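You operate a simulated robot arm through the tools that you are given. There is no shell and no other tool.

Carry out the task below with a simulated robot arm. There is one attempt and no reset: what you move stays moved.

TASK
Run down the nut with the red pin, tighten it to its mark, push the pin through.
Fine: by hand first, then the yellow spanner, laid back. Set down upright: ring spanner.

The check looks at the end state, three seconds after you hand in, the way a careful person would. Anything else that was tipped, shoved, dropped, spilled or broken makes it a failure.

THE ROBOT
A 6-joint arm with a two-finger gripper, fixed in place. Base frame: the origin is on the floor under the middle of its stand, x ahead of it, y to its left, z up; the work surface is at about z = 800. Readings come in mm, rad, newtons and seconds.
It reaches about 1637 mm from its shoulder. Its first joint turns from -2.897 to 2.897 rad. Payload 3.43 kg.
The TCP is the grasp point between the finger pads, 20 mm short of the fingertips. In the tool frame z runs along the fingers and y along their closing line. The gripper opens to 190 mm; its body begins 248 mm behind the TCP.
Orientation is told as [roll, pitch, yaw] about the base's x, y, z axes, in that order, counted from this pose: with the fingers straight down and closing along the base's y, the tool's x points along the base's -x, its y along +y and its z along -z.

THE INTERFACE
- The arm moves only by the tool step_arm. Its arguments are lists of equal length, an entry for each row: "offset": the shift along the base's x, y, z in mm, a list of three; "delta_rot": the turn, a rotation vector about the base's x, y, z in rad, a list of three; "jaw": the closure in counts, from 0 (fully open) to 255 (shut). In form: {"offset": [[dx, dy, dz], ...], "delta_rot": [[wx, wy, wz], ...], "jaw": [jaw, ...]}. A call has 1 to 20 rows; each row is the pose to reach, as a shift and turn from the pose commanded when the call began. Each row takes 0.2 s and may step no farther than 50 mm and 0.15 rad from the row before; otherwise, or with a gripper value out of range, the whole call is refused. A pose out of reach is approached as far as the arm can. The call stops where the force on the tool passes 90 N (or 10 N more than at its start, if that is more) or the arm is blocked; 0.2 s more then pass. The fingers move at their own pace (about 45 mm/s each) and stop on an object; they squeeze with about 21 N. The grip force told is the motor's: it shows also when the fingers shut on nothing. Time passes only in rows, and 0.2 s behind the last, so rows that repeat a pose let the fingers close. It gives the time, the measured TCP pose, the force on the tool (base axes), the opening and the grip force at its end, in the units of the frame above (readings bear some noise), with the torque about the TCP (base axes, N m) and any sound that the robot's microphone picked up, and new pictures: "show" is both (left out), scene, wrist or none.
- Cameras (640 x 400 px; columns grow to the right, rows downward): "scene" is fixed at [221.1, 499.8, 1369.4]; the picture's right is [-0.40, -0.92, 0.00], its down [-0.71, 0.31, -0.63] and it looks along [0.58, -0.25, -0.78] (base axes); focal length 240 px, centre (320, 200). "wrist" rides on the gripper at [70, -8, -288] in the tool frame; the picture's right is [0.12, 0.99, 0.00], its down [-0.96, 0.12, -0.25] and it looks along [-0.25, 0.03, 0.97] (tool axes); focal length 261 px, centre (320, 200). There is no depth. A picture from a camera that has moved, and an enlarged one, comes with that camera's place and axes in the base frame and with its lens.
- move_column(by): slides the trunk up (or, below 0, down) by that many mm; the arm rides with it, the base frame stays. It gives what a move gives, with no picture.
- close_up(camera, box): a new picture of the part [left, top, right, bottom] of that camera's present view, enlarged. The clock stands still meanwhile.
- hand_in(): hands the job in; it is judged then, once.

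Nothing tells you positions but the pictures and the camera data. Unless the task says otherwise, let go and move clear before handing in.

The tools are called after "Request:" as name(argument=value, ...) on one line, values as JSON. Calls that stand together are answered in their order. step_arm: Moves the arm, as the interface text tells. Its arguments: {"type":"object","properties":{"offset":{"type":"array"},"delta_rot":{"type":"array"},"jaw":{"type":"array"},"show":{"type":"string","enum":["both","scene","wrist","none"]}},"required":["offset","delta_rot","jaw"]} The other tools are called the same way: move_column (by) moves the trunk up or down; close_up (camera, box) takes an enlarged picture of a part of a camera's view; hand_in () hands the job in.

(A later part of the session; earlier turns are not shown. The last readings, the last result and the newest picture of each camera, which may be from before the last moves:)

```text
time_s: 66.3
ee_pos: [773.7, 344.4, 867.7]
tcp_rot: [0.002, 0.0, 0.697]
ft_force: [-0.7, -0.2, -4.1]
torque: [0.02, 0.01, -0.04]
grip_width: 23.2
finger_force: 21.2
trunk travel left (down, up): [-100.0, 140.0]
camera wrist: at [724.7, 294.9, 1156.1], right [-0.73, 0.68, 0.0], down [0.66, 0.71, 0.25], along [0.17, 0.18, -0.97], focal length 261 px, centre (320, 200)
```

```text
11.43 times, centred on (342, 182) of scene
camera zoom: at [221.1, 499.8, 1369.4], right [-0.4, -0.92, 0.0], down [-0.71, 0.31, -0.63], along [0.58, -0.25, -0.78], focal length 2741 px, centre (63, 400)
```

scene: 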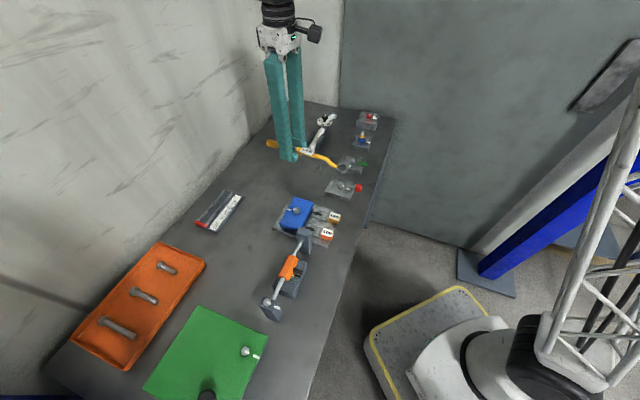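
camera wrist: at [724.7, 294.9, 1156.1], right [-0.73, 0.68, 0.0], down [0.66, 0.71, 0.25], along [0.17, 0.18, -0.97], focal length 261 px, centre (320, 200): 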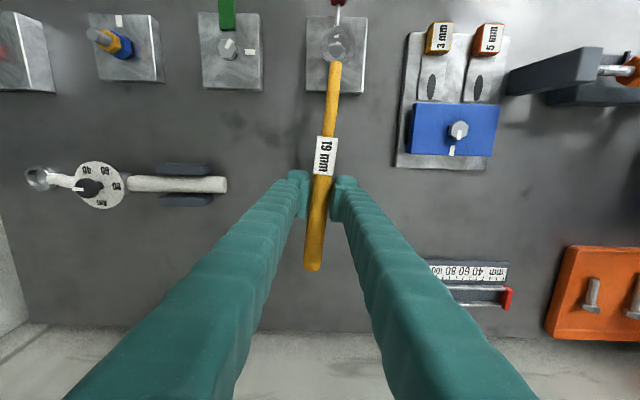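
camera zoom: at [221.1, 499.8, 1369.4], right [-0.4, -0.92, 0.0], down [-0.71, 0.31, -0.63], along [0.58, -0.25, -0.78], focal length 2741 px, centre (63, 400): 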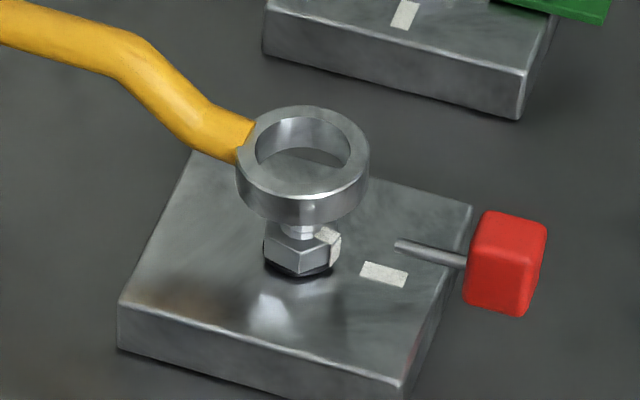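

Ring and stud agree within 1.5 mm in both views. I shift by (−0.1, −1.45) and lower the ring over stud and nut in small steps.

Request:
step_arm(offset=[[-0.1, -1.45, 0], [-0.1, -1.45, -4], [-0.1, -1.45, -8], [-0.1, -1.45, -12], [-0.1, -1.45, -12]], delta_rot=[[0, 0, 0], [0, 0, 0], [0, 0, 0], [0, 0, 0], [0, 0, 0]], jaw=[240, 240, 240, 240, 240], show="wrist")

Request:
close_up(camera="wrist", box=[300, 10, 376, 80])

Request:
close_up(camera="scene", box=[320, 165, 365, 200])

```text
time_s: 67.5
ee_pos: [773.4, 341.6, 856.0]
tcp_rot: [0.0, -0.001, 0.695]
ft_force: [0.3, 0.6, -4.4]
torque: [0.03, 0.02, -0.03]
grip_width: 23.4
finger_force: 20.8
trunk travel left (down, up): [-100.0, 140.0]
camera wrist: at [725.0, 293.4, 1143.7], right [-0.73, 0.68, 0.0], down [0.66, 0.71, 0.25], along [0.17, 0.18, -0.97], focal length 261 px, centre (320, 200)
```

wrist: 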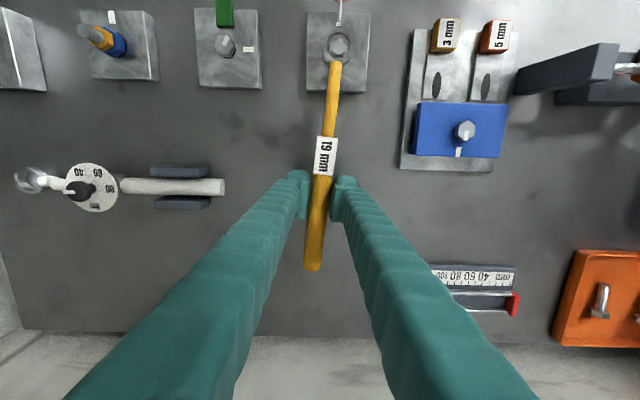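

```text
5.71 times, centred on (338, 45) of wrist
camera zoom: at [725.0, 293.4, 1143.7], right [-0.73, 0.68, 0.0], down [0.66, 0.71, 0.25], along [0.17, 0.18, -0.97], focal length 1489 px, centre (217, 1086)
```

zoom: 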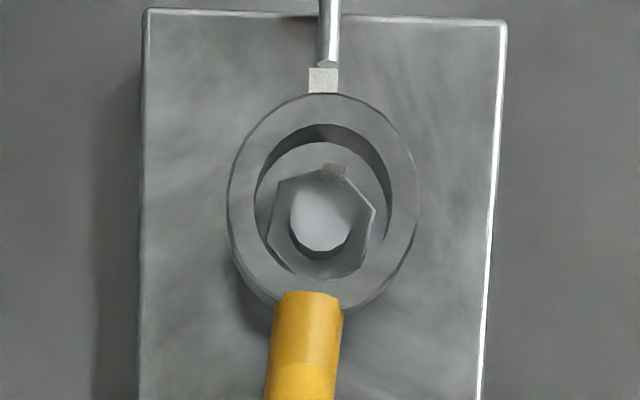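

```text
11.43 times, centred on (342, 182) of scene
camera zoom: at [221.1, 499.8, 1369.4], right [-0.4, -0.92, 0.0], down [-0.71, 0.31, -0.63], along [0.58, -0.25, -0.78], focal length 2741 px, centre (63, 400)
```

zoom: 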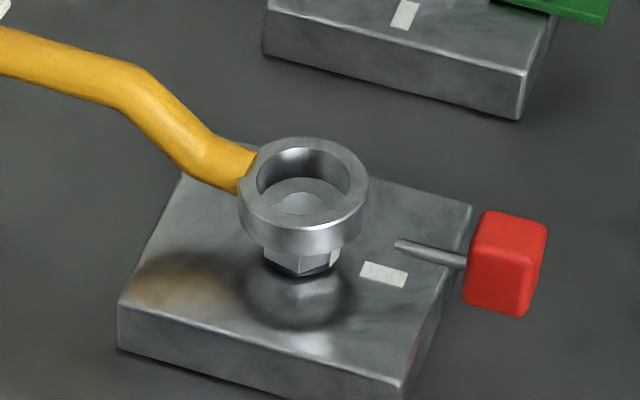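

Well centred (within ≈0.6 mm). I lower the ring over the nut.

Request:
step_arm(offset=[[0, 0, -2], [0, 0, -4], [0, 0, -6], [0, 0, -8], [0, 0, -8]], delta_rot=[[0, 0, 0], [0, 0, 0], [0, 0, 0], [0, 0, 0], [0, 0, 0]], jaw=[240, 240, 240, 240, 240], show="none")

Request:
close_up(camera="wrist", box=[300, 10, 376, 80])

Request:
close_up(camera="scene", box=[320, 165, 365, 200])

```text
time_s: 68.7
ee_pos: [772.1, 341.9, 848.2]
tcp_rot: [-0.001, -0.002, 0.696]
ft_force: [-0.5, 0.3, -3.6]
torque: [-0.02, 0.01, 0.02]
grip_width: 23.2
finger_force: 21.1
trunk travel left (down, up): [-100.0, 140.0]
```

```text
5.71 times, centred on (338, 45) of wrist
camera zoom: at [724.7, 292.4, 1135.7], right [-0.73, 0.68, 0.0], down [0.66, 0.71, 0.25], along [0.17, 0.18, -0.97], focal length 1489 px, centre (217, 1086)
```

zoom: 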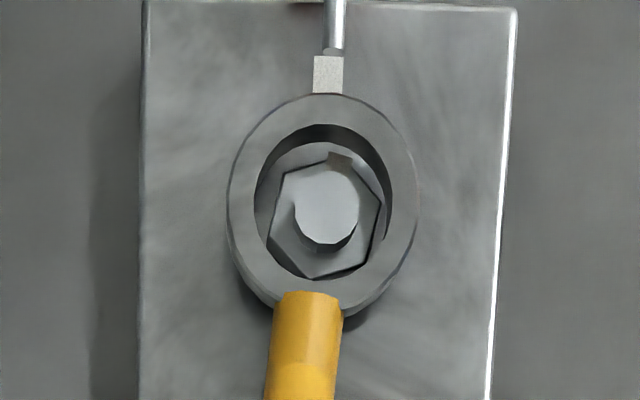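

```text
11.43 times, centred on (342, 182) of scene
camera zoom: at [221.1, 499.8, 1369.4], right [-0.4, -0.92, 0.0], down [-0.71, 0.31, -0.63], along [0.58, -0.25, -0.78], focal length 2741 px, centre (63, 400)
```

zoom: 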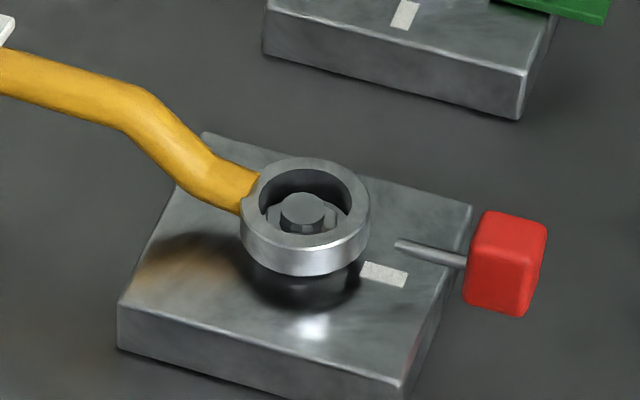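

The ring encloses the nut without contact. I correct 0.7 mm and lower the last 5 mm to full engagement.

Request:
step_arm(offset=[[-0.4, 0.6, -1], [-0.4, 0.6, -3], [-0.4, 0.6, -5], [-0.4, 0.6, -5]], delta_rot=[[0, 0, 0], [0, 0, 0], [0, 0, 0], [0, 0, 0]], jaw=[240, 240, 240, 240], show="none")

Request:
close_up(camera="wrist", box=[300, 10, 376, 80])

Request:
close_up(camera="scene", box=[320, 165, 365, 200])

```text
time_s: 69.7
ee_pos: [770.4, 342.7, 843.6]
tcp_rot: [0.0, -0.001, 0.695]
ft_force: [0.2, -0.1, -3.8]
torque: [0.01, 0.03, -0.01]
grip_width: 23.3
finger_force: 21.4
trunk travel left (down, up): [-100.0, 140.0]
```

```text
5.71 times, centred on (338, 45) of wrist
camera zoom: at [724.0, 293.2, 1130.9], right [-0.73, 0.68, 0.0], down [0.66, 0.71, 0.25], along [0.17, 0.18, -0.97], focal length 1489 px, centre (217, 1086)
```

zoom: 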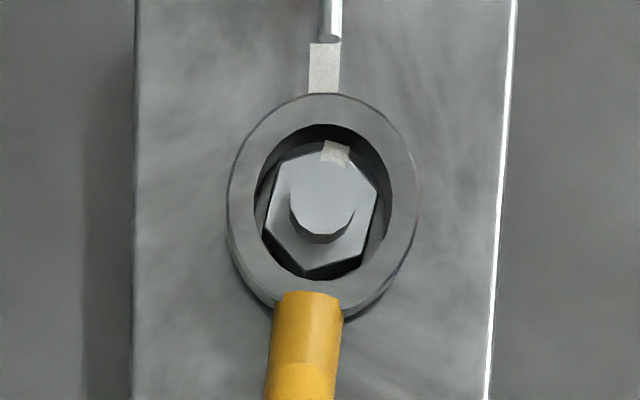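

```text
11.43 times, centred on (342, 182) of scene
camera zoom: at [221.1, 499.8, 1369.4], right [-0.4, -0.92, 0.0], down [-0.71, 0.31, -0.63], along [0.58, -0.25, -0.78], focal length 2741 px, centre (63, 400)
```

zoom: 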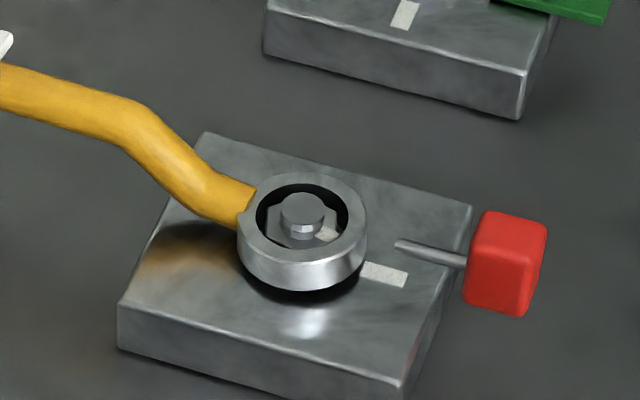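

The spanner ring is fully around the nut. Nut mark ≈ −146°, block mark ≈ −136°. I first ease it counter-clockwise a few degrees about the nut axis while watching the force, to learn how tight it is.

Request:
step_arm(offset=[[-2.6, 2.9, 0], [-5.2, 5.9, 0], [-5.2, 5.9, 0]], delta_rot=[[0, 0, 0.025], [0, 0, 0.05], [0, 0, 0.05]], jaw=[240, 240, 240], show="none")

Request:
close_up(camera="wrist", box=[300, 10, 376, 80])

```text
time_s: 70.5
ee_pos: [766.5, 348.4, 843.4]
tcp_rot: [-0.002, -0.002, 0.748]
ft_force: [1.6, -0.6, -3.6]
torque: [0.01, -0.04, -0.21]
grip_width: 23.1
finger_force: 21.4
trunk travel left (down, up): [-100.0, 140.0]
```

```text
5.71 times, centred on (338, 45) of wrist
camera zoom: at [721.6, 297.0, 1131.1], right [-0.76, 0.65, 0.0], down [0.63, 0.74, 0.25], along [0.16, 0.19, -0.97], focal length 1489 px, centre (217, 1086)
```

zoom: 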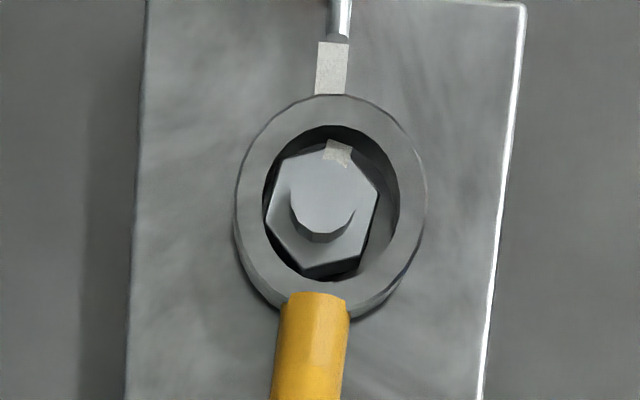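

The nut appears to follow with very little force (≈0.25 N·m). I continue counter-clockwise another 6° to confirm that it follows.

Request:
step_arm(offset=[[-2.7, 2.85, 0], [-5.5, 5.6, 0], [-8.3, 8.2, 0], [-11.2, 10.8, 0], [-11.2, 10.8, 0]], delta_rot=[[0, 0, 0.025], [0, 0, 0.05], [0, 0, 0.075], [0, 0, 0.1], [0, 0, 0.1]], jaw=[240, 240, 240, 240, 240], show="none")

Request:
close_up(camera="wrist", box=[300, 10, 376, 80])

Request:
close_up(camera="scene", box=[320, 165, 365, 200])

```text
time_s: 71.7
ee_pos: [754.1, 360.2, 843.1]
tcp_rot: [-0.002, 0.0, 0.848]
ft_force: [4.0, -2.2, -4.3]
torque: [0.01, -0.19, -0.11]
grip_width: 23.2
finger_force: 20.9
trunk travel left (down, up): [-100.0, 140.0]
```

```text
5.71 times, centred on (338, 45) of wrist
camera zoom: at [715.7, 303.1, 1130.7], right [-0.82, 0.57, 0.0], down [0.55, 0.8, 0.25], along [0.14, 0.2, -0.97], focal length 1489 px, centre (217, 1086)
```

zoom: 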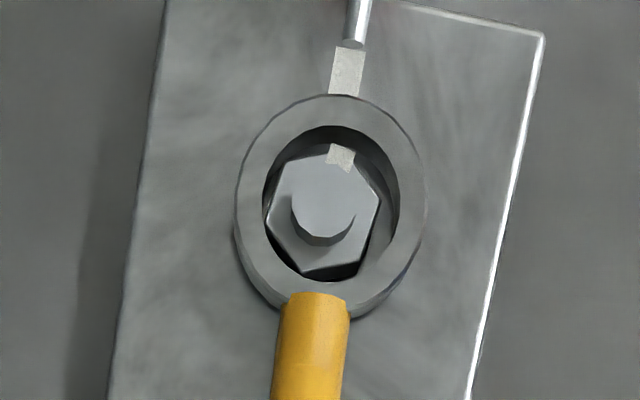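

```text
11.43 times, centred on (342, 182) of scene
camera zoom: at [221.1, 499.8, 1369.4], right [-0.4, -0.92, 0.0], down [-0.71, 0.31, -0.63], along [0.58, -0.25, -0.78], focal length 2741 px, centre (63, 400)
```

zoom: 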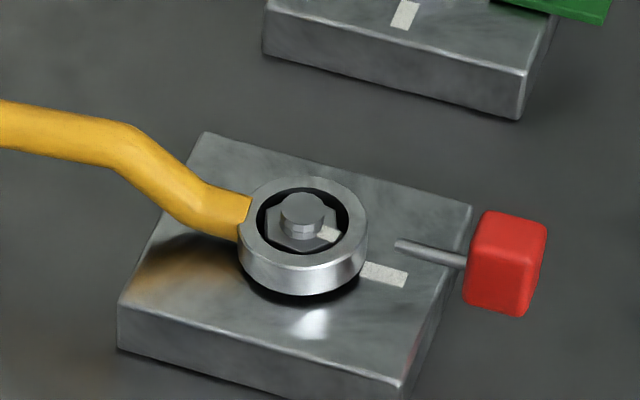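

The nut turns with the spanner (now ≈ −140°). I go on counter-clockwise past the mark by a few degrees so that the final approach can be a proper tightening turn.

Request:
step_arm(offset=[[-2.4, 2.1, 0], [-4.84, 4.11, 0], [-7.4, 6.1, 0], [-9.92, 8.05, 0], [-12.5, 9.9, 0], [-15.07, 11.75, 0], [-18, 13.7, 0], [-20.8, 15.5, 0], [-20.8, 15.5, 0]], delta_rot=[[0, 0, 0.02], [0, 0, 0.04], [0, 0, 0.06], [0, 0, 0.08], [0, 0, 0.1], [0, 0, 0.12], [0, 0, 0.142], [0, 0, 0.164], [0, 0, 0.164]], jaw=[240, 240, 240, 240, 240, 240, 240, 240, 240], show="scene")

Request:
close_up(camera="wrist", box=[300, 10, 376, 80])

```text
time_s: 73.7
ee_pos: [734.8, 374.7, 842.0]
tcp_rot: [-0.002, -0.002, 1.014]
ft_force: [4.9, 0.1, -2.5]
torque: [-0.16, -0.01, -0.19]
grip_width: 23.1
finger_force: 21.1
trunk travel left (down, up): [-100.0, 140.0]
```

scene: 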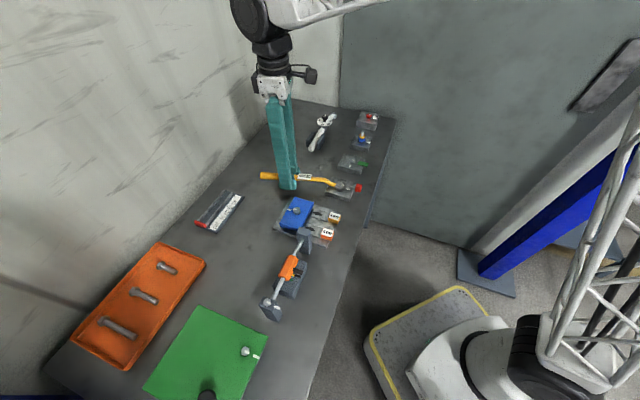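

```text
5.71 times, centred on (338, 45) of wrist
camera zoom: at [705.1, 313.6, 1130.3], right [-0.9, 0.43, 0.0], down [0.41, 0.88, 0.25], along [0.11, 0.22, -0.97], focal length 1489 px, centre (217, 1086)
```

zoom: 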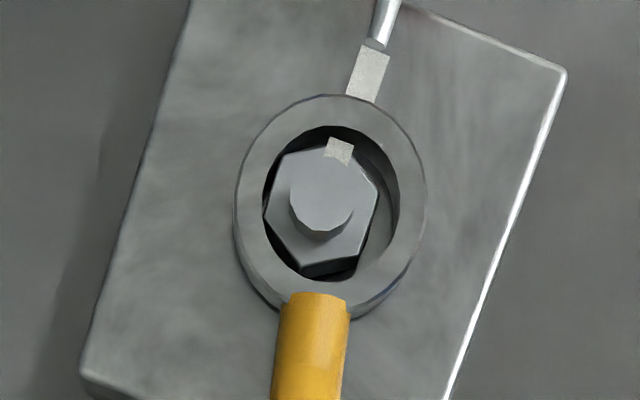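

The nut now stands ≈ −132°, about 3° short of the block mark (≈ −135°). I reverse and tighten clockwise in small steps, checking the marks.

Request:
step_arm(offset=[[2.7, -1.7, 0], [5.3, -3.5, 0], [7.9, -5.3, 0], [7.9, -5.3, 0]], delta_rot=[[0, 0, -0.02], [0, 0, -0.04], [0, 0, -0.06], [0, 0, -0.06]], jaw=[240, 240, 240, 240], show="none")

Request:
close_up(camera="wrist", box=[300, 10, 376, 80])

Request:
close_up(camera="scene", box=[336, 178, 356, 192])

```text
time_s: 74.7
ee_pos: [741.9, 369.9, 842.7]
tcp_rot: [0.001, -0.001, 0.951]
ft_force: [0.9, 0.5, -4.7]
torque: [0.0, -0.03, 0.02]
grip_width: 23.1
finger_force: 21.2
trunk travel left (down, up): [-100.0, 140.0]
```

```text
5.71 times, centred on (338, 45) of wrist
camera zoom: at [709.2, 309.7, 1130.7], right [-0.88, 0.48, 0.0], down [0.46, 0.85, 0.25], along [0.12, 0.22, -0.97], focal length 1489 px, centre (217, 1086)
```

zoom: 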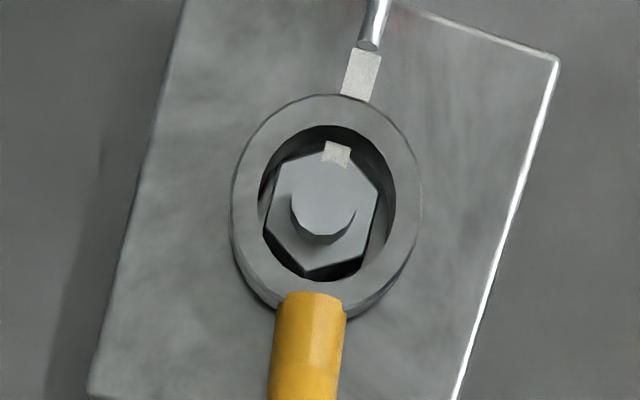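

```text
16.00 times, centred on (346, 185) of scene
camera zoom: at [221.1, 499.8, 1369.4], right [-0.4, -0.92, 0.0], down [-0.71, 0.31, -0.63], along [0.58, -0.25, -0.78], focal length 3838 px, centre (-96, 440)
```

zoom: 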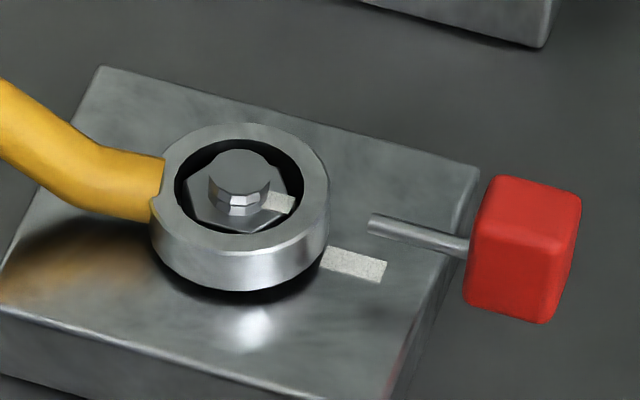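

Slack has been taken up; cross-checking both cameras puts the nut at ≈ −131°, so roughly 4° of tightening remain. I turn further clockwise in fine steps.

Request:
step_arm(offset=[[1.3, -0.9, 0], [2.6, -1.85, 0], [3.85, -2.8, 0], [5.1, -3.8, 0], [5.1, -3.8, 0]], delta_rot=[[0, 0, -0.01], [0, 0, -0.02], [0, 0, -0.03], [0, 0, -0.04], [0, 0, -0.04]], jaw=[240, 240, 240, 240, 240], show="none")

Request:
close_up(camera="wrist", box=[318, 20, 358, 60])

Request:
close_up(camera="scene", box=[338, 179, 352, 189])

```text
time_s: 75.9
ee_pos: [746.8, 365.9, 843.4]
tcp_rot: [0.0, -0.001, 0.91]
ft_force: [-0.4, 0.0, -3.6]
torque: [0.0, -0.01, 0.29]
grip_width: 23.3
finger_force: 21.2
trunk travel left (down, up): [-100.0, 140.0]
```

```text
10.00 times, centred on (338, 40) of wrist
camera zoom: at [711.6, 307.3, 1131.3], right [-0.86, 0.51, 0.0], down [0.5, 0.83, 0.25], along [0.13, 0.21, -0.97], focal length 2606 px, centre (140, 1800)
```

zoom: 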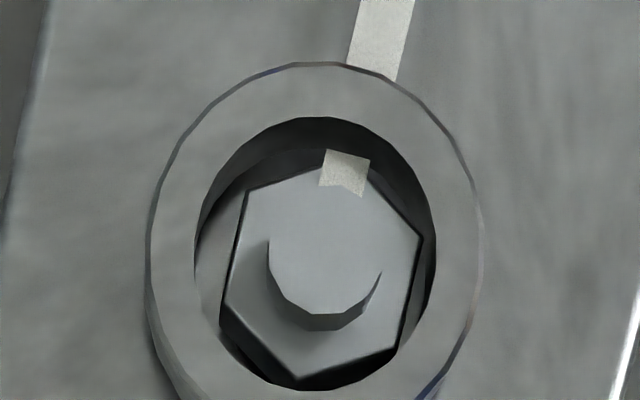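

```text
16.00 times, centred on (345, 184) of scene
camera zoom: at [221.1, 499.8, 1369.4], right [-0.4, -0.92, 0.0], down [-0.71, 0.31, -0.63], along [0.58, -0.25, -0.78], focal length 3838 px, centre (-80, 456)
```

zoom: 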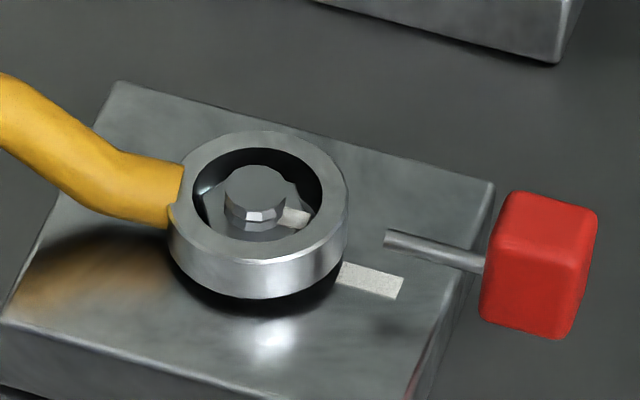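

The nut has barely moved yet (engagement play). Calibrating my readings against the earlier overhead picture, the nut is ≈ −132°, so ≈3° to go. I continue clockwise in small steps.

Request:
step_arm(offset=[[1.25, -1.0, 0], [2.5, -2.0, 0], [2.5, -2.0, 0]], delta_rot=[[0, 0, -0.01], [0, 0, -0.02], [0, 0, -0.02]], jaw=[240, 240, 240], show="none")

Request:
close_up(camera="wrist", box=[318, 20, 358, 60])

Request:
step_arm(offset=[[1.25, -1.0, 0], [2.5, -2.05, 0], [2.5, -2.05, 0]], delta_rot=[[0, 0, -0.01], [0, 0, -0.02], [0, 0, -0.02]], jaw=[240, 240, 240], show="none")

Request:
close_up(camera="wrist", box=[318, 20, 358, 60])

```text
time_s: 76.7
ee_pos: [749.6, 364.8, 842.3]
tcp_rot: [-0.001, -0.002, 0.888]
ft_force: [0.1, 1.0, -2.8]
torque: [0.04, 0.0, 0.31]
grip_width: 23.2
finger_force: 20.6
trunk travel left (down, up): [-100.0, 140.0]
```

```text
10.00 times, centred on (338, 40) of wrist
camera zoom: at [713.0, 306.3, 1131.1], right [-0.85, 0.53, 0.0], down [0.51, 0.82, 0.25], along [0.13, 0.21, -0.97], focal length 2606 px, centre (140, 1800)
```

zoom: 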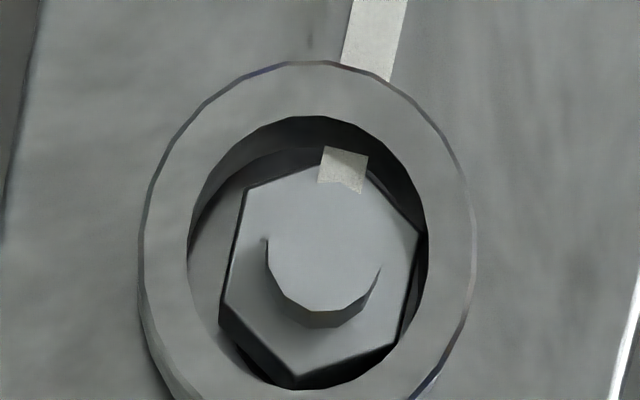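

```text
time_s: 77.5
ee_pos: [752.5, 361.7, 844.1]
tcp_rot: [0.0, -0.002, 0.872]
ft_force: [-0.9, 0.6, -4.3]
torque: [0.05, -0.06, 0.25]
grip_width: 23.2
finger_force: 21.4
trunk travel left (down, up): [-100.0, 140.0]
```

```text
10.00 times, centred on (338, 40) of wrist
camera zoom: at [714.3, 305.4, 1131.5], right [-0.84, 0.55, 0.0], down [0.53, 0.81, 0.25], along [0.14, 0.21, -0.97], focal length 2606 px, centre (140, 1800)
```

zoom: 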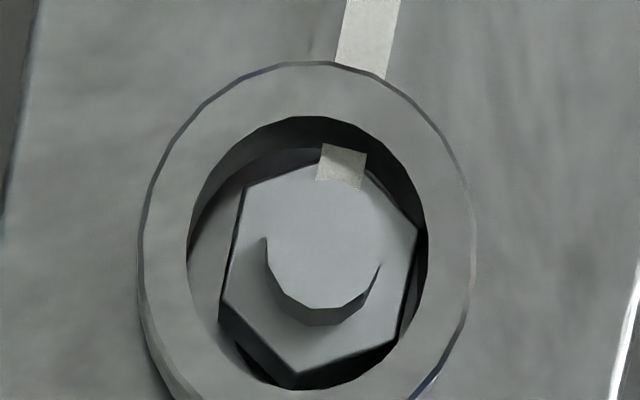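

The force data show real torque coupling with ≈0.8 N·m needed to move the nut; so far I've only unwound the compliance. I continue clockwise and watch torque and marks.

Request:
step_arm(offset=[[1.22, -1.05, 0], [2.43, -2.1, 0], [3.6, -3.2, 0], [4.75, -4.3, 0], [4.75, -4.3, 0]], delta_rot=[[0, 0, -0.01], [0, 0, -0.02], [0, 0, -0.03], [0, 0, -0.04], [0, 0, -0.04]], jaw=[240, 240, 240, 240, 240], show="none")

Request:
close_up(camera="wrist", box=[318, 20, 358, 60])

Request:
step_arm(offset=[[1.2, -1.1, 0], [2.35, -2.2, 0], [3.5, -3.3, 0], [4.6, -4.45, 0], [4.6, -4.45, 0]], delta_rot=[[0, 0, -0.01], [0, 0, -0.02], [0, 0, -0.03], [0, 0, -0.04], [0, 0, -0.04]], jaw=[240, 240, 240, 240, 240], show="none")

Request:
close_up(camera="wrist", box=[318, 20, 358, 60])

```text
time_s: 78.7
ee_pos: [756.1, 359.8, 842.5]
tcp_rot: [-0.001, -0.002, 0.831]
ft_force: [-2.1, 0.8, -3.9]
torque: [-0.08, 0.12, 0.26]
grip_width: 23.4
finger_force: 21.3
trunk travel left (down, up): [-100.0, 140.0]
```

```text
10.00 times, centred on (338, 40) of wrist
camera zoom: at [716.8, 303.1, 1130.8], right [-0.81, 0.58, 0.0], down [0.56, 0.79, 0.25], along [0.15, 0.2, -0.97], focal length 2606 px, centre (140, 1800)
```

zoom: 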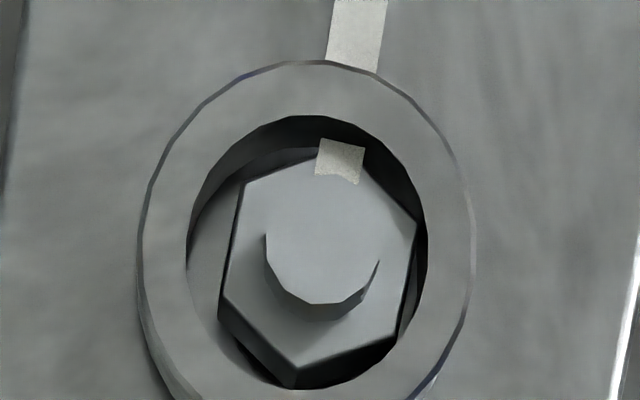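

```text
time_s: 79.9
ee_pos: [761.8, 353.4, 842.2]
tcp_rot: [-0.002, -0.002, 0.79]
ft_force: [-2.1, 4.4, -4.7]
torque: [0.11, -0.02, 0.19]
grip_width: 23.5
finger_force: 21.2
trunk travel left (down, up): [-100.0, 140.0]
```

```text
10.00 times, centred on (338, 40) of wrist
camera zoom: at [719.2, 299.8, 1131.2], right [-0.79, 0.61, 0.0], down [0.59, 0.77, 0.25], along [0.15, 0.2, -0.97], focal length 2606 px, centre (140, 1800)
```

zoom: 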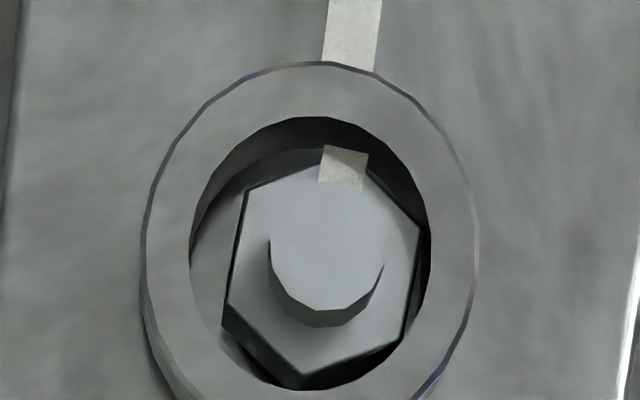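

The nut has now moved ≈4–5° clockwise and should be close to the mark. I check from the scene camera, then lift the spanner clear and take an exact overhead reading.

Request:
close_up(camera="scene", box=[338, 179, 352, 189])

Request:
step_arm(offset=[[0.5, -0.6, 0], [0.5, -0.6, 5], [0.5, -0.6, 10], [0.5, -0.6, 18], [0.5, -0.6, 28], [0.5, -0.6, 40], [0.5, -0.6, 40]], delta_rot=[[0, 0, 0.02], [0, 0, 0.02], [0, 0, 0.02], [0, 0, 0.02], [0, 0, 0.02], [0, 0, 0.02], [0, 0, 0.02]], jaw=[240, 240, 240, 240, 240, 240, 240], show="wrist")

Request:
close_up(camera="wrist", box=[318, 20, 358, 60])

Request:
close_up(camera="scene", box=[338, 179, 352, 189])

```text
16.00 times, centred on (345, 184) of scene
camera zoom: at [221.1, 499.8, 1369.4], right [-0.4, -0.92, 0.0], down [-0.71, 0.31, -0.63], along [0.58, -0.25, -0.78], focal length 3838 px, centre (-80, 456)
```

zoom: 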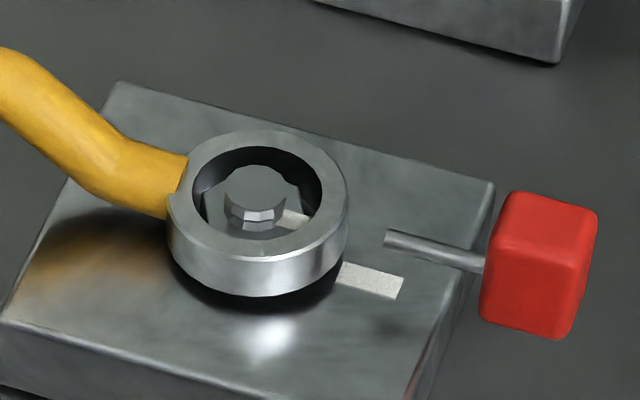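

```text
time_s: 81.5
ee_pos: [762.8, 354.8, 883.0]
tcp_rot: [0.001, -0.001, 0.811]
ft_force: [0.1, -1.0, -3.2]
torque: [0.01, -0.03, 0.02]
grip_width: 23.6
finger_force: 20.7
trunk travel left (down, up): [-100.0, 140.0]
camera wrist: at [721.3, 298.8, 1171.4], right [-0.8, 0.6, 0.0], down [0.58, 0.78, 0.25], along [0.15, 0.2, -0.97], focal length 261 px, centre (320, 200)
```

wrist: 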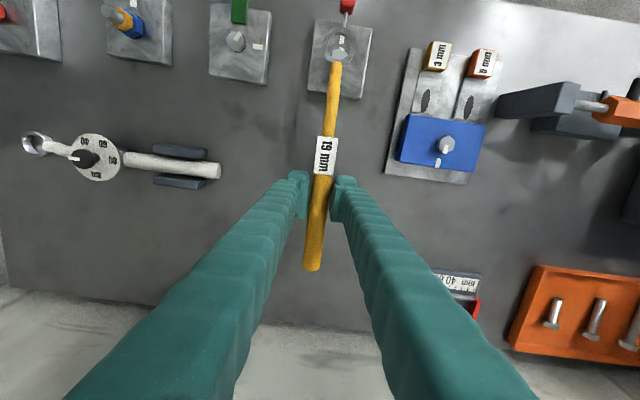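

```text
10.00 times, centred on (338, 40) of wrist
camera zoom: at [721.3, 298.8, 1171.4], right [-0.8, 0.6, 0.0], down [0.58, 0.78, 0.25], along [0.15, 0.2, -0.97], focal length 2606 px, centre (140, 1800)
```

zoom: 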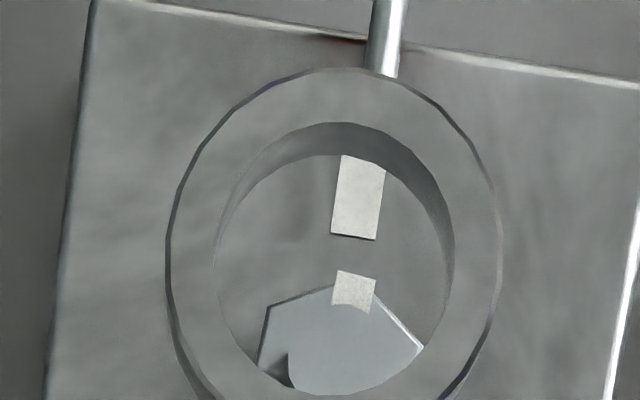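

```text
16.00 times, centred on (345, 184) of scene
camera zoom: at [221.1, 499.8, 1369.4], right [-0.4, -0.92, 0.0], down [-0.71, 0.31, -0.63], along [0.58, -0.25, -0.78], focal length 3838 px, centre (-80, 456)
```

zoom: 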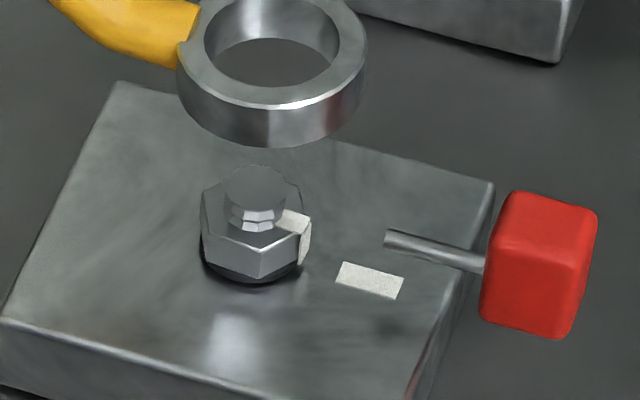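

Overhead reading through the ring: nut mark −140°, block mark −135°, so it went 5° too far. I re-seat the spanner and will ease it back past the mark and then tighten exactly to it, using this more exact 10× view.

Request:
step_arm(offset=[[-3.5, 2.9, -5], [-6.9, 5.7, -12], [-6.9, 5.7, -20], [-6.9, 5.7, -26], [-6.9, 5.7, -26]], delta_rot=[[0, 0, 0.017], [0, 0, 0.034], [0, 0, 0.034], [0, 0, 0.034], [0, 0, 0.034]], jaw=[240, 240, 240, 240, 240], show="none")

Request:
close_up(camera="wrist", box=[318, 20, 358, 60])

```text
time_s: 82.7
ee_pos: [756.3, 359.0, 856.4]
tcp_rot: [-0.002, 0.0, 0.843]
ft_force: [0.4, 1.0, -3.3]
torque: [0.04, -0.01, -0.03]
grip_width: 23.2
finger_force: 20.5
trunk travel left (down, up): [-100.0, 140.0]
```

```text
10.00 times, centred on (338, 40) of wrist
camera zoom: at [716.3, 302.7, 1144.5], right [-0.82, 0.57, 0.0], down [0.55, 0.8, 0.25], along [0.14, 0.2, -0.97], focal length 2606 px, centre (140, 1800)
```

zoom: 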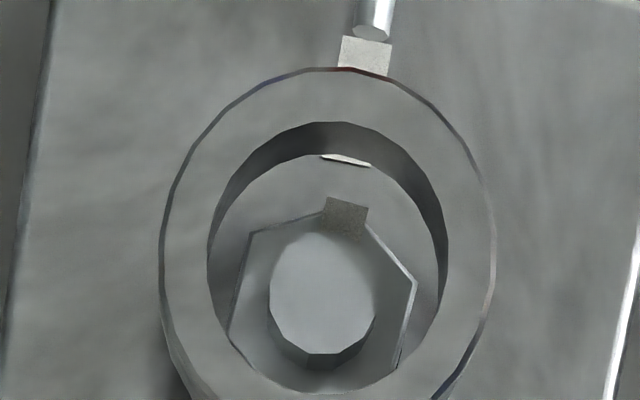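

Centred. I lower the ring onto the nut again.

Request:
step_arm(offset=[[0, 0, -4], [0, 0, -8], [0, 0, -11], [0, 0, -13.8], [0, 0, -13.8]], delta_rot=[[0, 0, 0], [0, 0, 0], [0, 0, 0], [0, 0, 0], [0, 0, 0]], jaw=[240, 240, 240, 240, 240], show="none")

Request:
close_up(camera="wrist", box=[318, 20, 358, 60])

```text
time_s: 83.9
ee_pos: [754.1, 358.1, 843.7]
tcp_rot: [0.001, 0.001, 0.844]
ft_force: [-0.4, 0.1, -3.8]
torque: [0.01, -0.02, 0.0]
grip_width: 23.2
finger_force: 20.9
trunk travel left (down, up): [-100.0, 140.0]
```

```text
10.00 times, centred on (338, 40) of wrist
camera zoom: at [715.4, 302.2, 1131.3], right [-0.82, 0.57, 0.0], down [0.55, 0.8, 0.25], along [0.14, 0.2, -0.97], focal length 2606 px, centre (140, 1800)
```

zoom: 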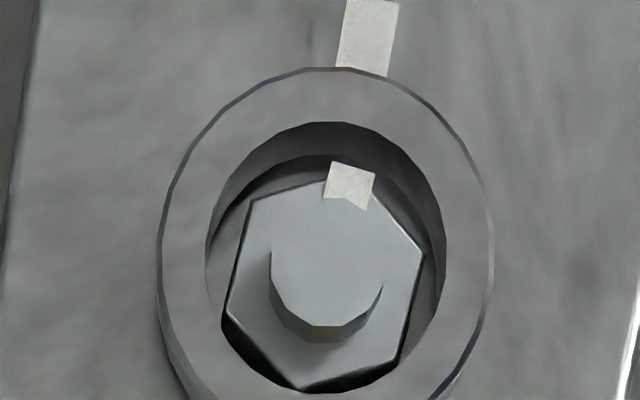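

Seated with the same reading (−140.2°). I drive counter-clockwise to a few degrees before the mark.

Request:
step_arm(offset=[[-2.4, 2.05, 0], [-4.8, 4.1, 0], [-7.3, 6.05, 0], [-9.8, 8.0, 0], [-12.35, 9.85, 0], [-14.9, 11.7, 0], [-17.5, 13.45, 0], [-20.2, 15.2, 0], [-23.65, 17.4, 0], [-23.65, 17.4, 0]], delta_rot=[[0, 0, 0.02], [0, 0, 0.04], [0, 0, 0.06], [0, 0, 0.08], [0, 0, 0.1], [0, 0, 0.12], [0, 0, 0.14], [0, 0, 0.16], [0, 0, 0.186], [0, 0, 0.186]], jaw=[240, 240, 240, 240, 240, 240, 240, 240, 240, 240], show="none")

Request:
close_up(camera="wrist", box=[318, 20, 358, 60])

```text
time_s: 86.1
ee_pos: [732.1, 375.6, 841.9]
tcp_rot: [0.001, 0.0, 1.033]
ft_force: [3.8, -0.1, -4.4]
torque: [0.08, -0.14, -0.33]
grip_width: 22.9
finger_force: 21.2
trunk travel left (down, up): [-100.0, 140.0]
```

```text
10.00 times, centred on (338, 40) of wrist
camera zoom: at [704.1, 313.5, 1130.4], right [-0.91, 0.41, 0.0], down [0.39, 0.88, 0.25], along [0.1, 0.23, -0.97], focal length 2606 px, centre (140, 1800)
```

zoom: 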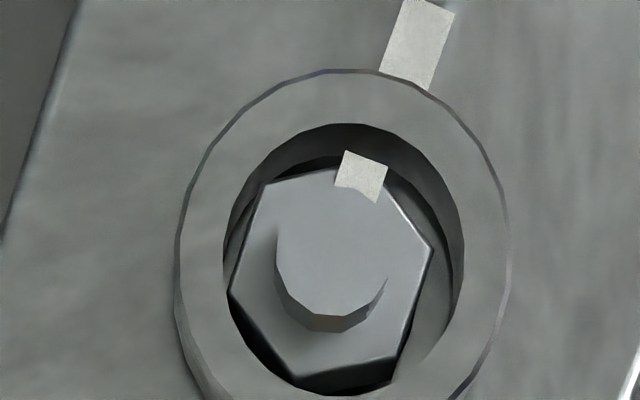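

Nut mark now −133.1°, block −135°: 1.9° before the mark. Now the tightening turn clockwise, first taking up the play.

Request:
step_arm(offset=[[2.65, -1.7, 0], [5.3, -3.4, 0], [7.95, -5.15, 0], [10.6, -6.9, 0], [13.1, -8.8, 0], [15.6, -10.7, 0], [17.5, -12.2, 0], [17.5, -12.2, 0]], delta_rot=[[0, 0, -0.02], [0, 0, -0.04], [0, 0, -0.06], [0, 0, -0.08], [0, 0, -0.1], [0, 0, -0.12], [0, 0, -0.135], [0, 0, -0.135]], jaw=[240, 240, 240, 240, 240, 240, 240, 240], show="none")

Request:
close_up(camera="wrist", box=[318, 20, 358, 60])

```text
time_s: 87.9
ee_pos: [748.6, 363.0, 843.3]
tcp_rot: [-0.002, -0.001, 0.896]
ft_force: [-1.8, 2.0, -4.5]
torque: [0.13, -0.03, 0.11]
grip_width: 23.3
finger_force: 20.7
trunk travel left (down, up): [-100.0, 140.0]
```

```text
10.00 times, centred on (338, 40) of wrist
camera zoom: at [712.1, 305.8, 1131.0], right [-0.85, 0.53, 0.0], down [0.51, 0.82, 0.25], along [0.13, 0.21, -0.97], focal length 2606 px, centre (140, 1800)
```

zoom: 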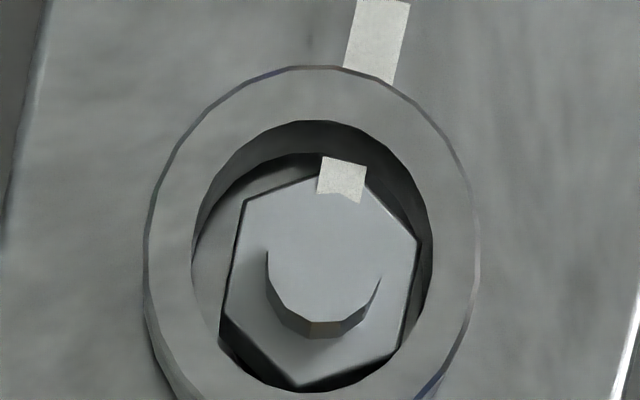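

Nut mark −134.4°, block −135.0° – within a degree. One more small nudge clockwise.

Request:
step_arm(offset=[[0.75, -0.6, 0], [1.5, -1.2, 0], [1.5, -1.2, 0], [1.5, -1.2, 0]], delta_rot=[[0, 0, -0.006], [0, 0, -0.012], [0, 0, -0.012], [0, 0, -0.012]], jaw=[240, 240, 240, 240], show="none")

Request:
close_up(camera="wrist", box=[318, 20, 358, 60])

```text
time_s: 88.9
ee_pos: [750.0, 361.1, 843.1]
tcp_rot: [-0.002, -0.003, 0.885]
ft_force: [0.0, 5.1, -3.4]
torque: [0.08, 0.04, -0.08]
grip_width: 23.0
finger_force: 21.3
trunk travel left (down, up): [-100.0, 140.0]
```

```text
10.00 times, centred on (338, 40) of wrist
camera zoom: at [713.7, 304.3, 1131.3], right [-0.84, 0.54, 0.0], down [0.52, 0.82, 0.25], along [0.13, 0.21, -0.97], focal length 2606 px, centre (140, 1800)
```

zoom: 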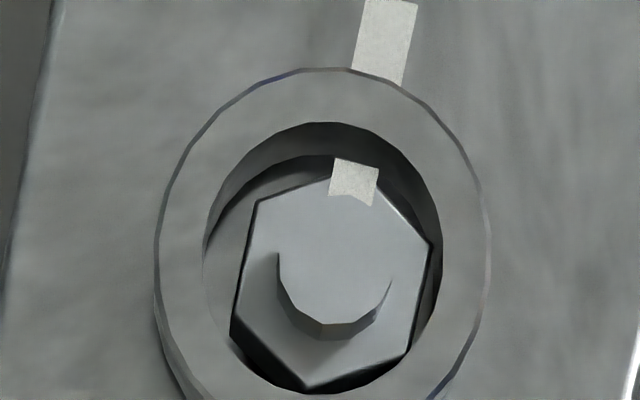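

Nut mark and block mark now agree to within about 0.1–0.5°. I relieve the load slightly, lift the ring off and verify from above.

Request:
step_arm(offset=[[-1.2, 1.1, 0], [-2.4, 2.1, 0], [-2.4, 2.1, 4], [-2.4, 2.1, 9], [-2.4, 2.1, 16], [-2.4, 2.1, 26], [-2.4, 2.1, 40], [-2.4, 2.1, 40]], delta_rot=[[0, 0, 0.01], [0, 0, 0.02], [0, 0, 0.02], [0, 0, 0.02], [0, 0, 0.02], [0, 0, 0.02], [0, 0, 0.02], [0, 0, 0.02]], jaw=[240, 240, 240, 240, 240, 240, 240, 240], show="none")

Request:
close_up(camera="wrist", box=[318, 20, 358, 60])

Request:
close_up(camera="scene", box=[338, 179, 352, 189])

```text
time_s: 90.7
ee_pos: [749.4, 364.1, 883.7]
tcp_rot: [0.001, -0.001, 0.904]
ft_force: [-0.4, -0.4, -3.7]
torque: [0.0, 0.01, -0.01]
grip_width: 23.4
finger_force: 20.8
trunk travel left (down, up): [-100.0, 140.0]
```

```text
10.00 times, centred on (338, 40) of wrist
camera zoom: at [712.8, 305.7, 1171.4], right [-0.85, 0.52, 0.0], down [0.5, 0.83, 0.25], along [0.13, 0.21, -0.97], focal length 2606 px, centre (140, 1800)
```

zoom: 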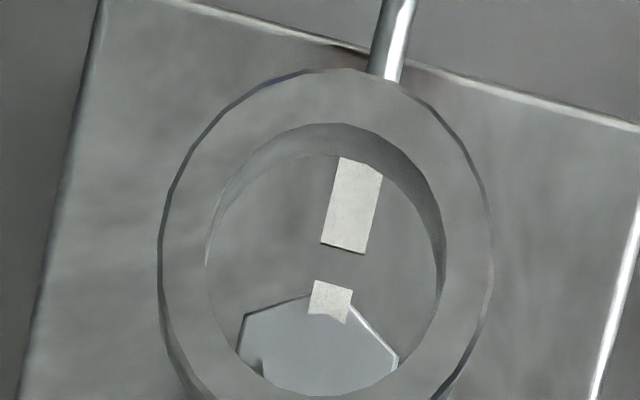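

```text
16.00 times, centred on (345, 184) of scene
camera zoom: at [221.1, 499.8, 1369.4], right [-0.4, -0.92, 0.0], down [-0.71, 0.31, -0.63], along [0.58, -0.25, -0.78], focal length 3838 px, centre (-80, 456)
```

zoom: 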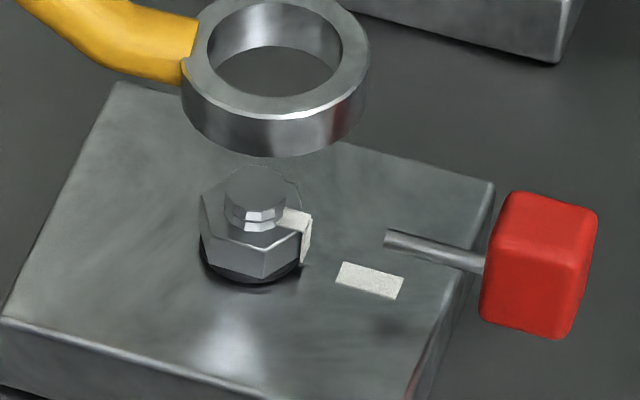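

Verified: nut mark within about 0.7° of the block mark, pin untouched. Now I carry the spanner back along the same high path to its original spot.

Request:
step_arm(offset=[[-4, 8, 10], [-12, 22, 20], [-21, 38, 24], [-30, 54, 24], [-39, 71, 24], [-48, 87, 24], [-57, 104, 24], [-66, 121, 24], [-75, 137, 24], [-84, 154, 24], [-93.7, 170.5, 24], [-93.7, 170.5, 24]], delta_rot=[[0, 0, 0.132], [0, 0, 0.264], [0, 0, 0.396], [0, 0, 0.528], [0, 0, 0.66], [0, 0, 0.792], [0, 0, 0.924], [0, 0, 1.056], [0, 0, 1.188], [0, 0, 1.32], [0, 0, 1.453], [0, 0, 1.453]], jaw=[240, 240, 240, 240, 240, 240, 240, 240, 240, 240, 240, 240], show="both")

Request:
close_up(camera="wrist", box=[280, 20, 370, 240])

```text
time_s: 93.3
ee_pos: [655.4, 536.7, 908.4]
tcp_rot: [-0.003, -0.002, 2.359]
ft_force: [-0.1, -0.2, -3.5]
torque: [0.05, 0.02, 0.0]
grip_width: 23.2
finger_force: 21.5
trunk travel left (down, up): [-100.0, 140.0]
camera wrist: at [712.3, 494.2, 1196.0], right [-0.62, -0.79, 0.0], down [-0.76, 0.6, 0.25], along [-0.2, 0.15, -0.97], focal length 261 px, centre (320, 200)
```

scene: 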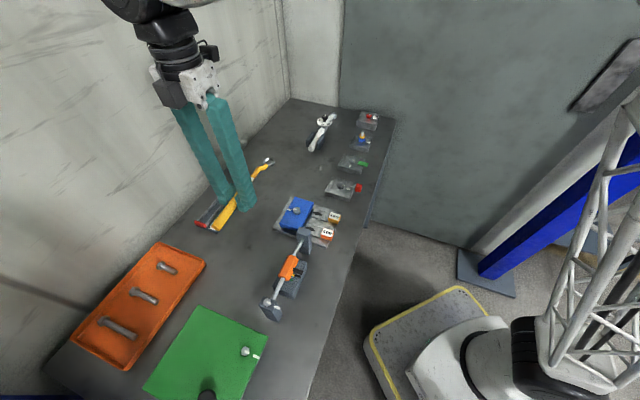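
wrist: 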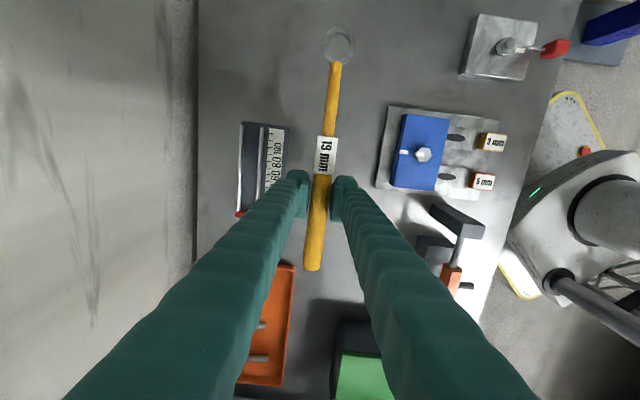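

```text
1.82 times, centred on (325, 130) of wrist
camera zoom: at [712.3, 494.2, 1196.0], right [-0.62, -0.79, 0.0], down [-0.76, 0.6, 0.25], along [-0.2, 0.15, -0.97], focal length 474 px, centre (311, 327)
```

zoom: 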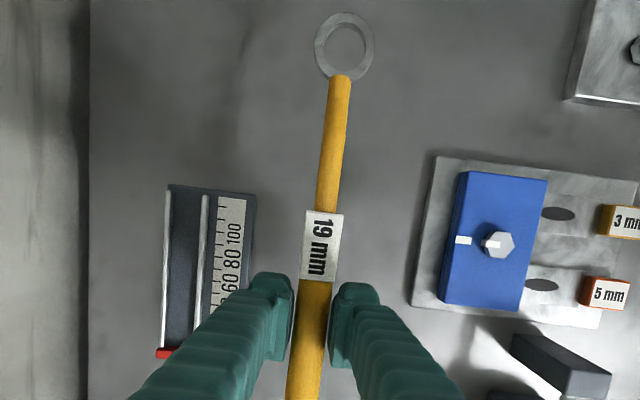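

Back above the original place with the ring in the same relation. I lower it to the table.

Request:
step_arm(offset=[[-0.6, -2.4, -20], [-0.6, -2.4, -45], [-0.6, -2.4, -65], [-0.6, -2.4, -78], [-0.6, -2.4, -84], [-0.6, -2.4, -84]], delta_rot=[[0, 0, -0.001], [0, 0, -0.001], [0, 0, -0.001], [0, 0, -0.001], [0, 0, -0.001], [0, 0, -0.001]], jaw=[240, 240, 240, 240, 240, 240], show="wrist")

Request:
step_arm(offset=[[0, 0, -1], [0, 0, -2], [0, 0, -2]], delta_rot=[[0, 0, 0], [0, 0, 0], [0, 0, 0]], jaw=[240, 240, 240], show="wrist")

```text
time_s: 94.7
ee_pos: [654.5, 532.7, 823.3]
tcp_rot: [0.001, -0.002, 2.356]
ft_force: [-0.5, 0.3, -3.9]
torque: [0.01, -0.03, 0.0]
grip_width: 23.2
finger_force: 20.8
trunk travel left (down, up): [-100.0, 140.0]
camera wrist: at [711.1, 491.0, 1111.1], right [-0.62, -0.79, 0.0], down [-0.76, 0.6, 0.25], along [-0.2, 0.15, -0.97], focal length 261 px, centre (320, 200)
```

wrist: 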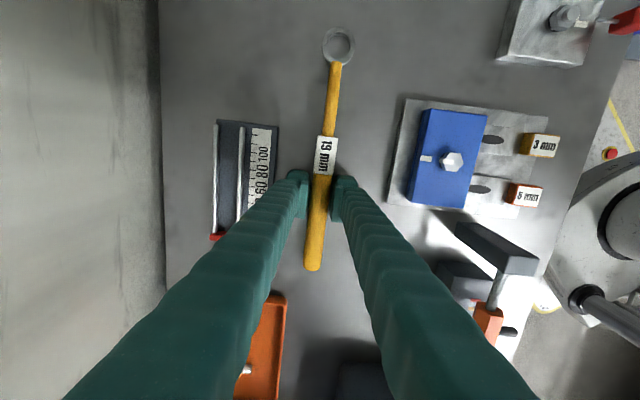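

```text
time_s: 95.5
ee_pos: [654.3, 532.9, 821.4]
tcp_rot: [-0.001, 0.0, 2.356]
ft_force: [-0.2, -0.4, 7.6]
torque: [0.07, -0.05, -0.02]
grip_width: 23.1
finger_force: 20.9
trunk travel left (down, up): [-100.0, 140.0]
camera wrist: at [710.7, 490.8, 1109.8], right [-0.62, -0.79, 0.0], down [-0.76, 0.6, 0.25], along [-0.19, 0.15, -0.97], focal length 261 px, centre (320, 200)
```

wrist: 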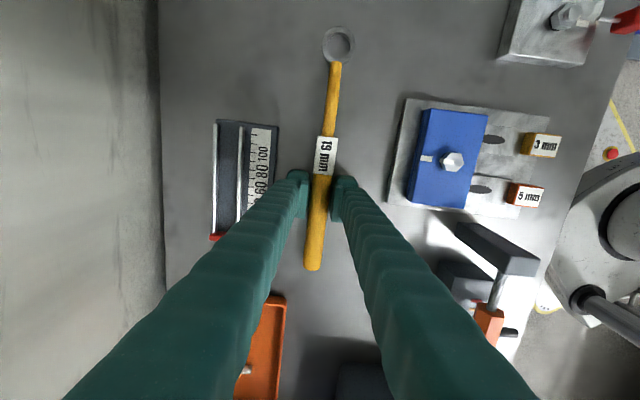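

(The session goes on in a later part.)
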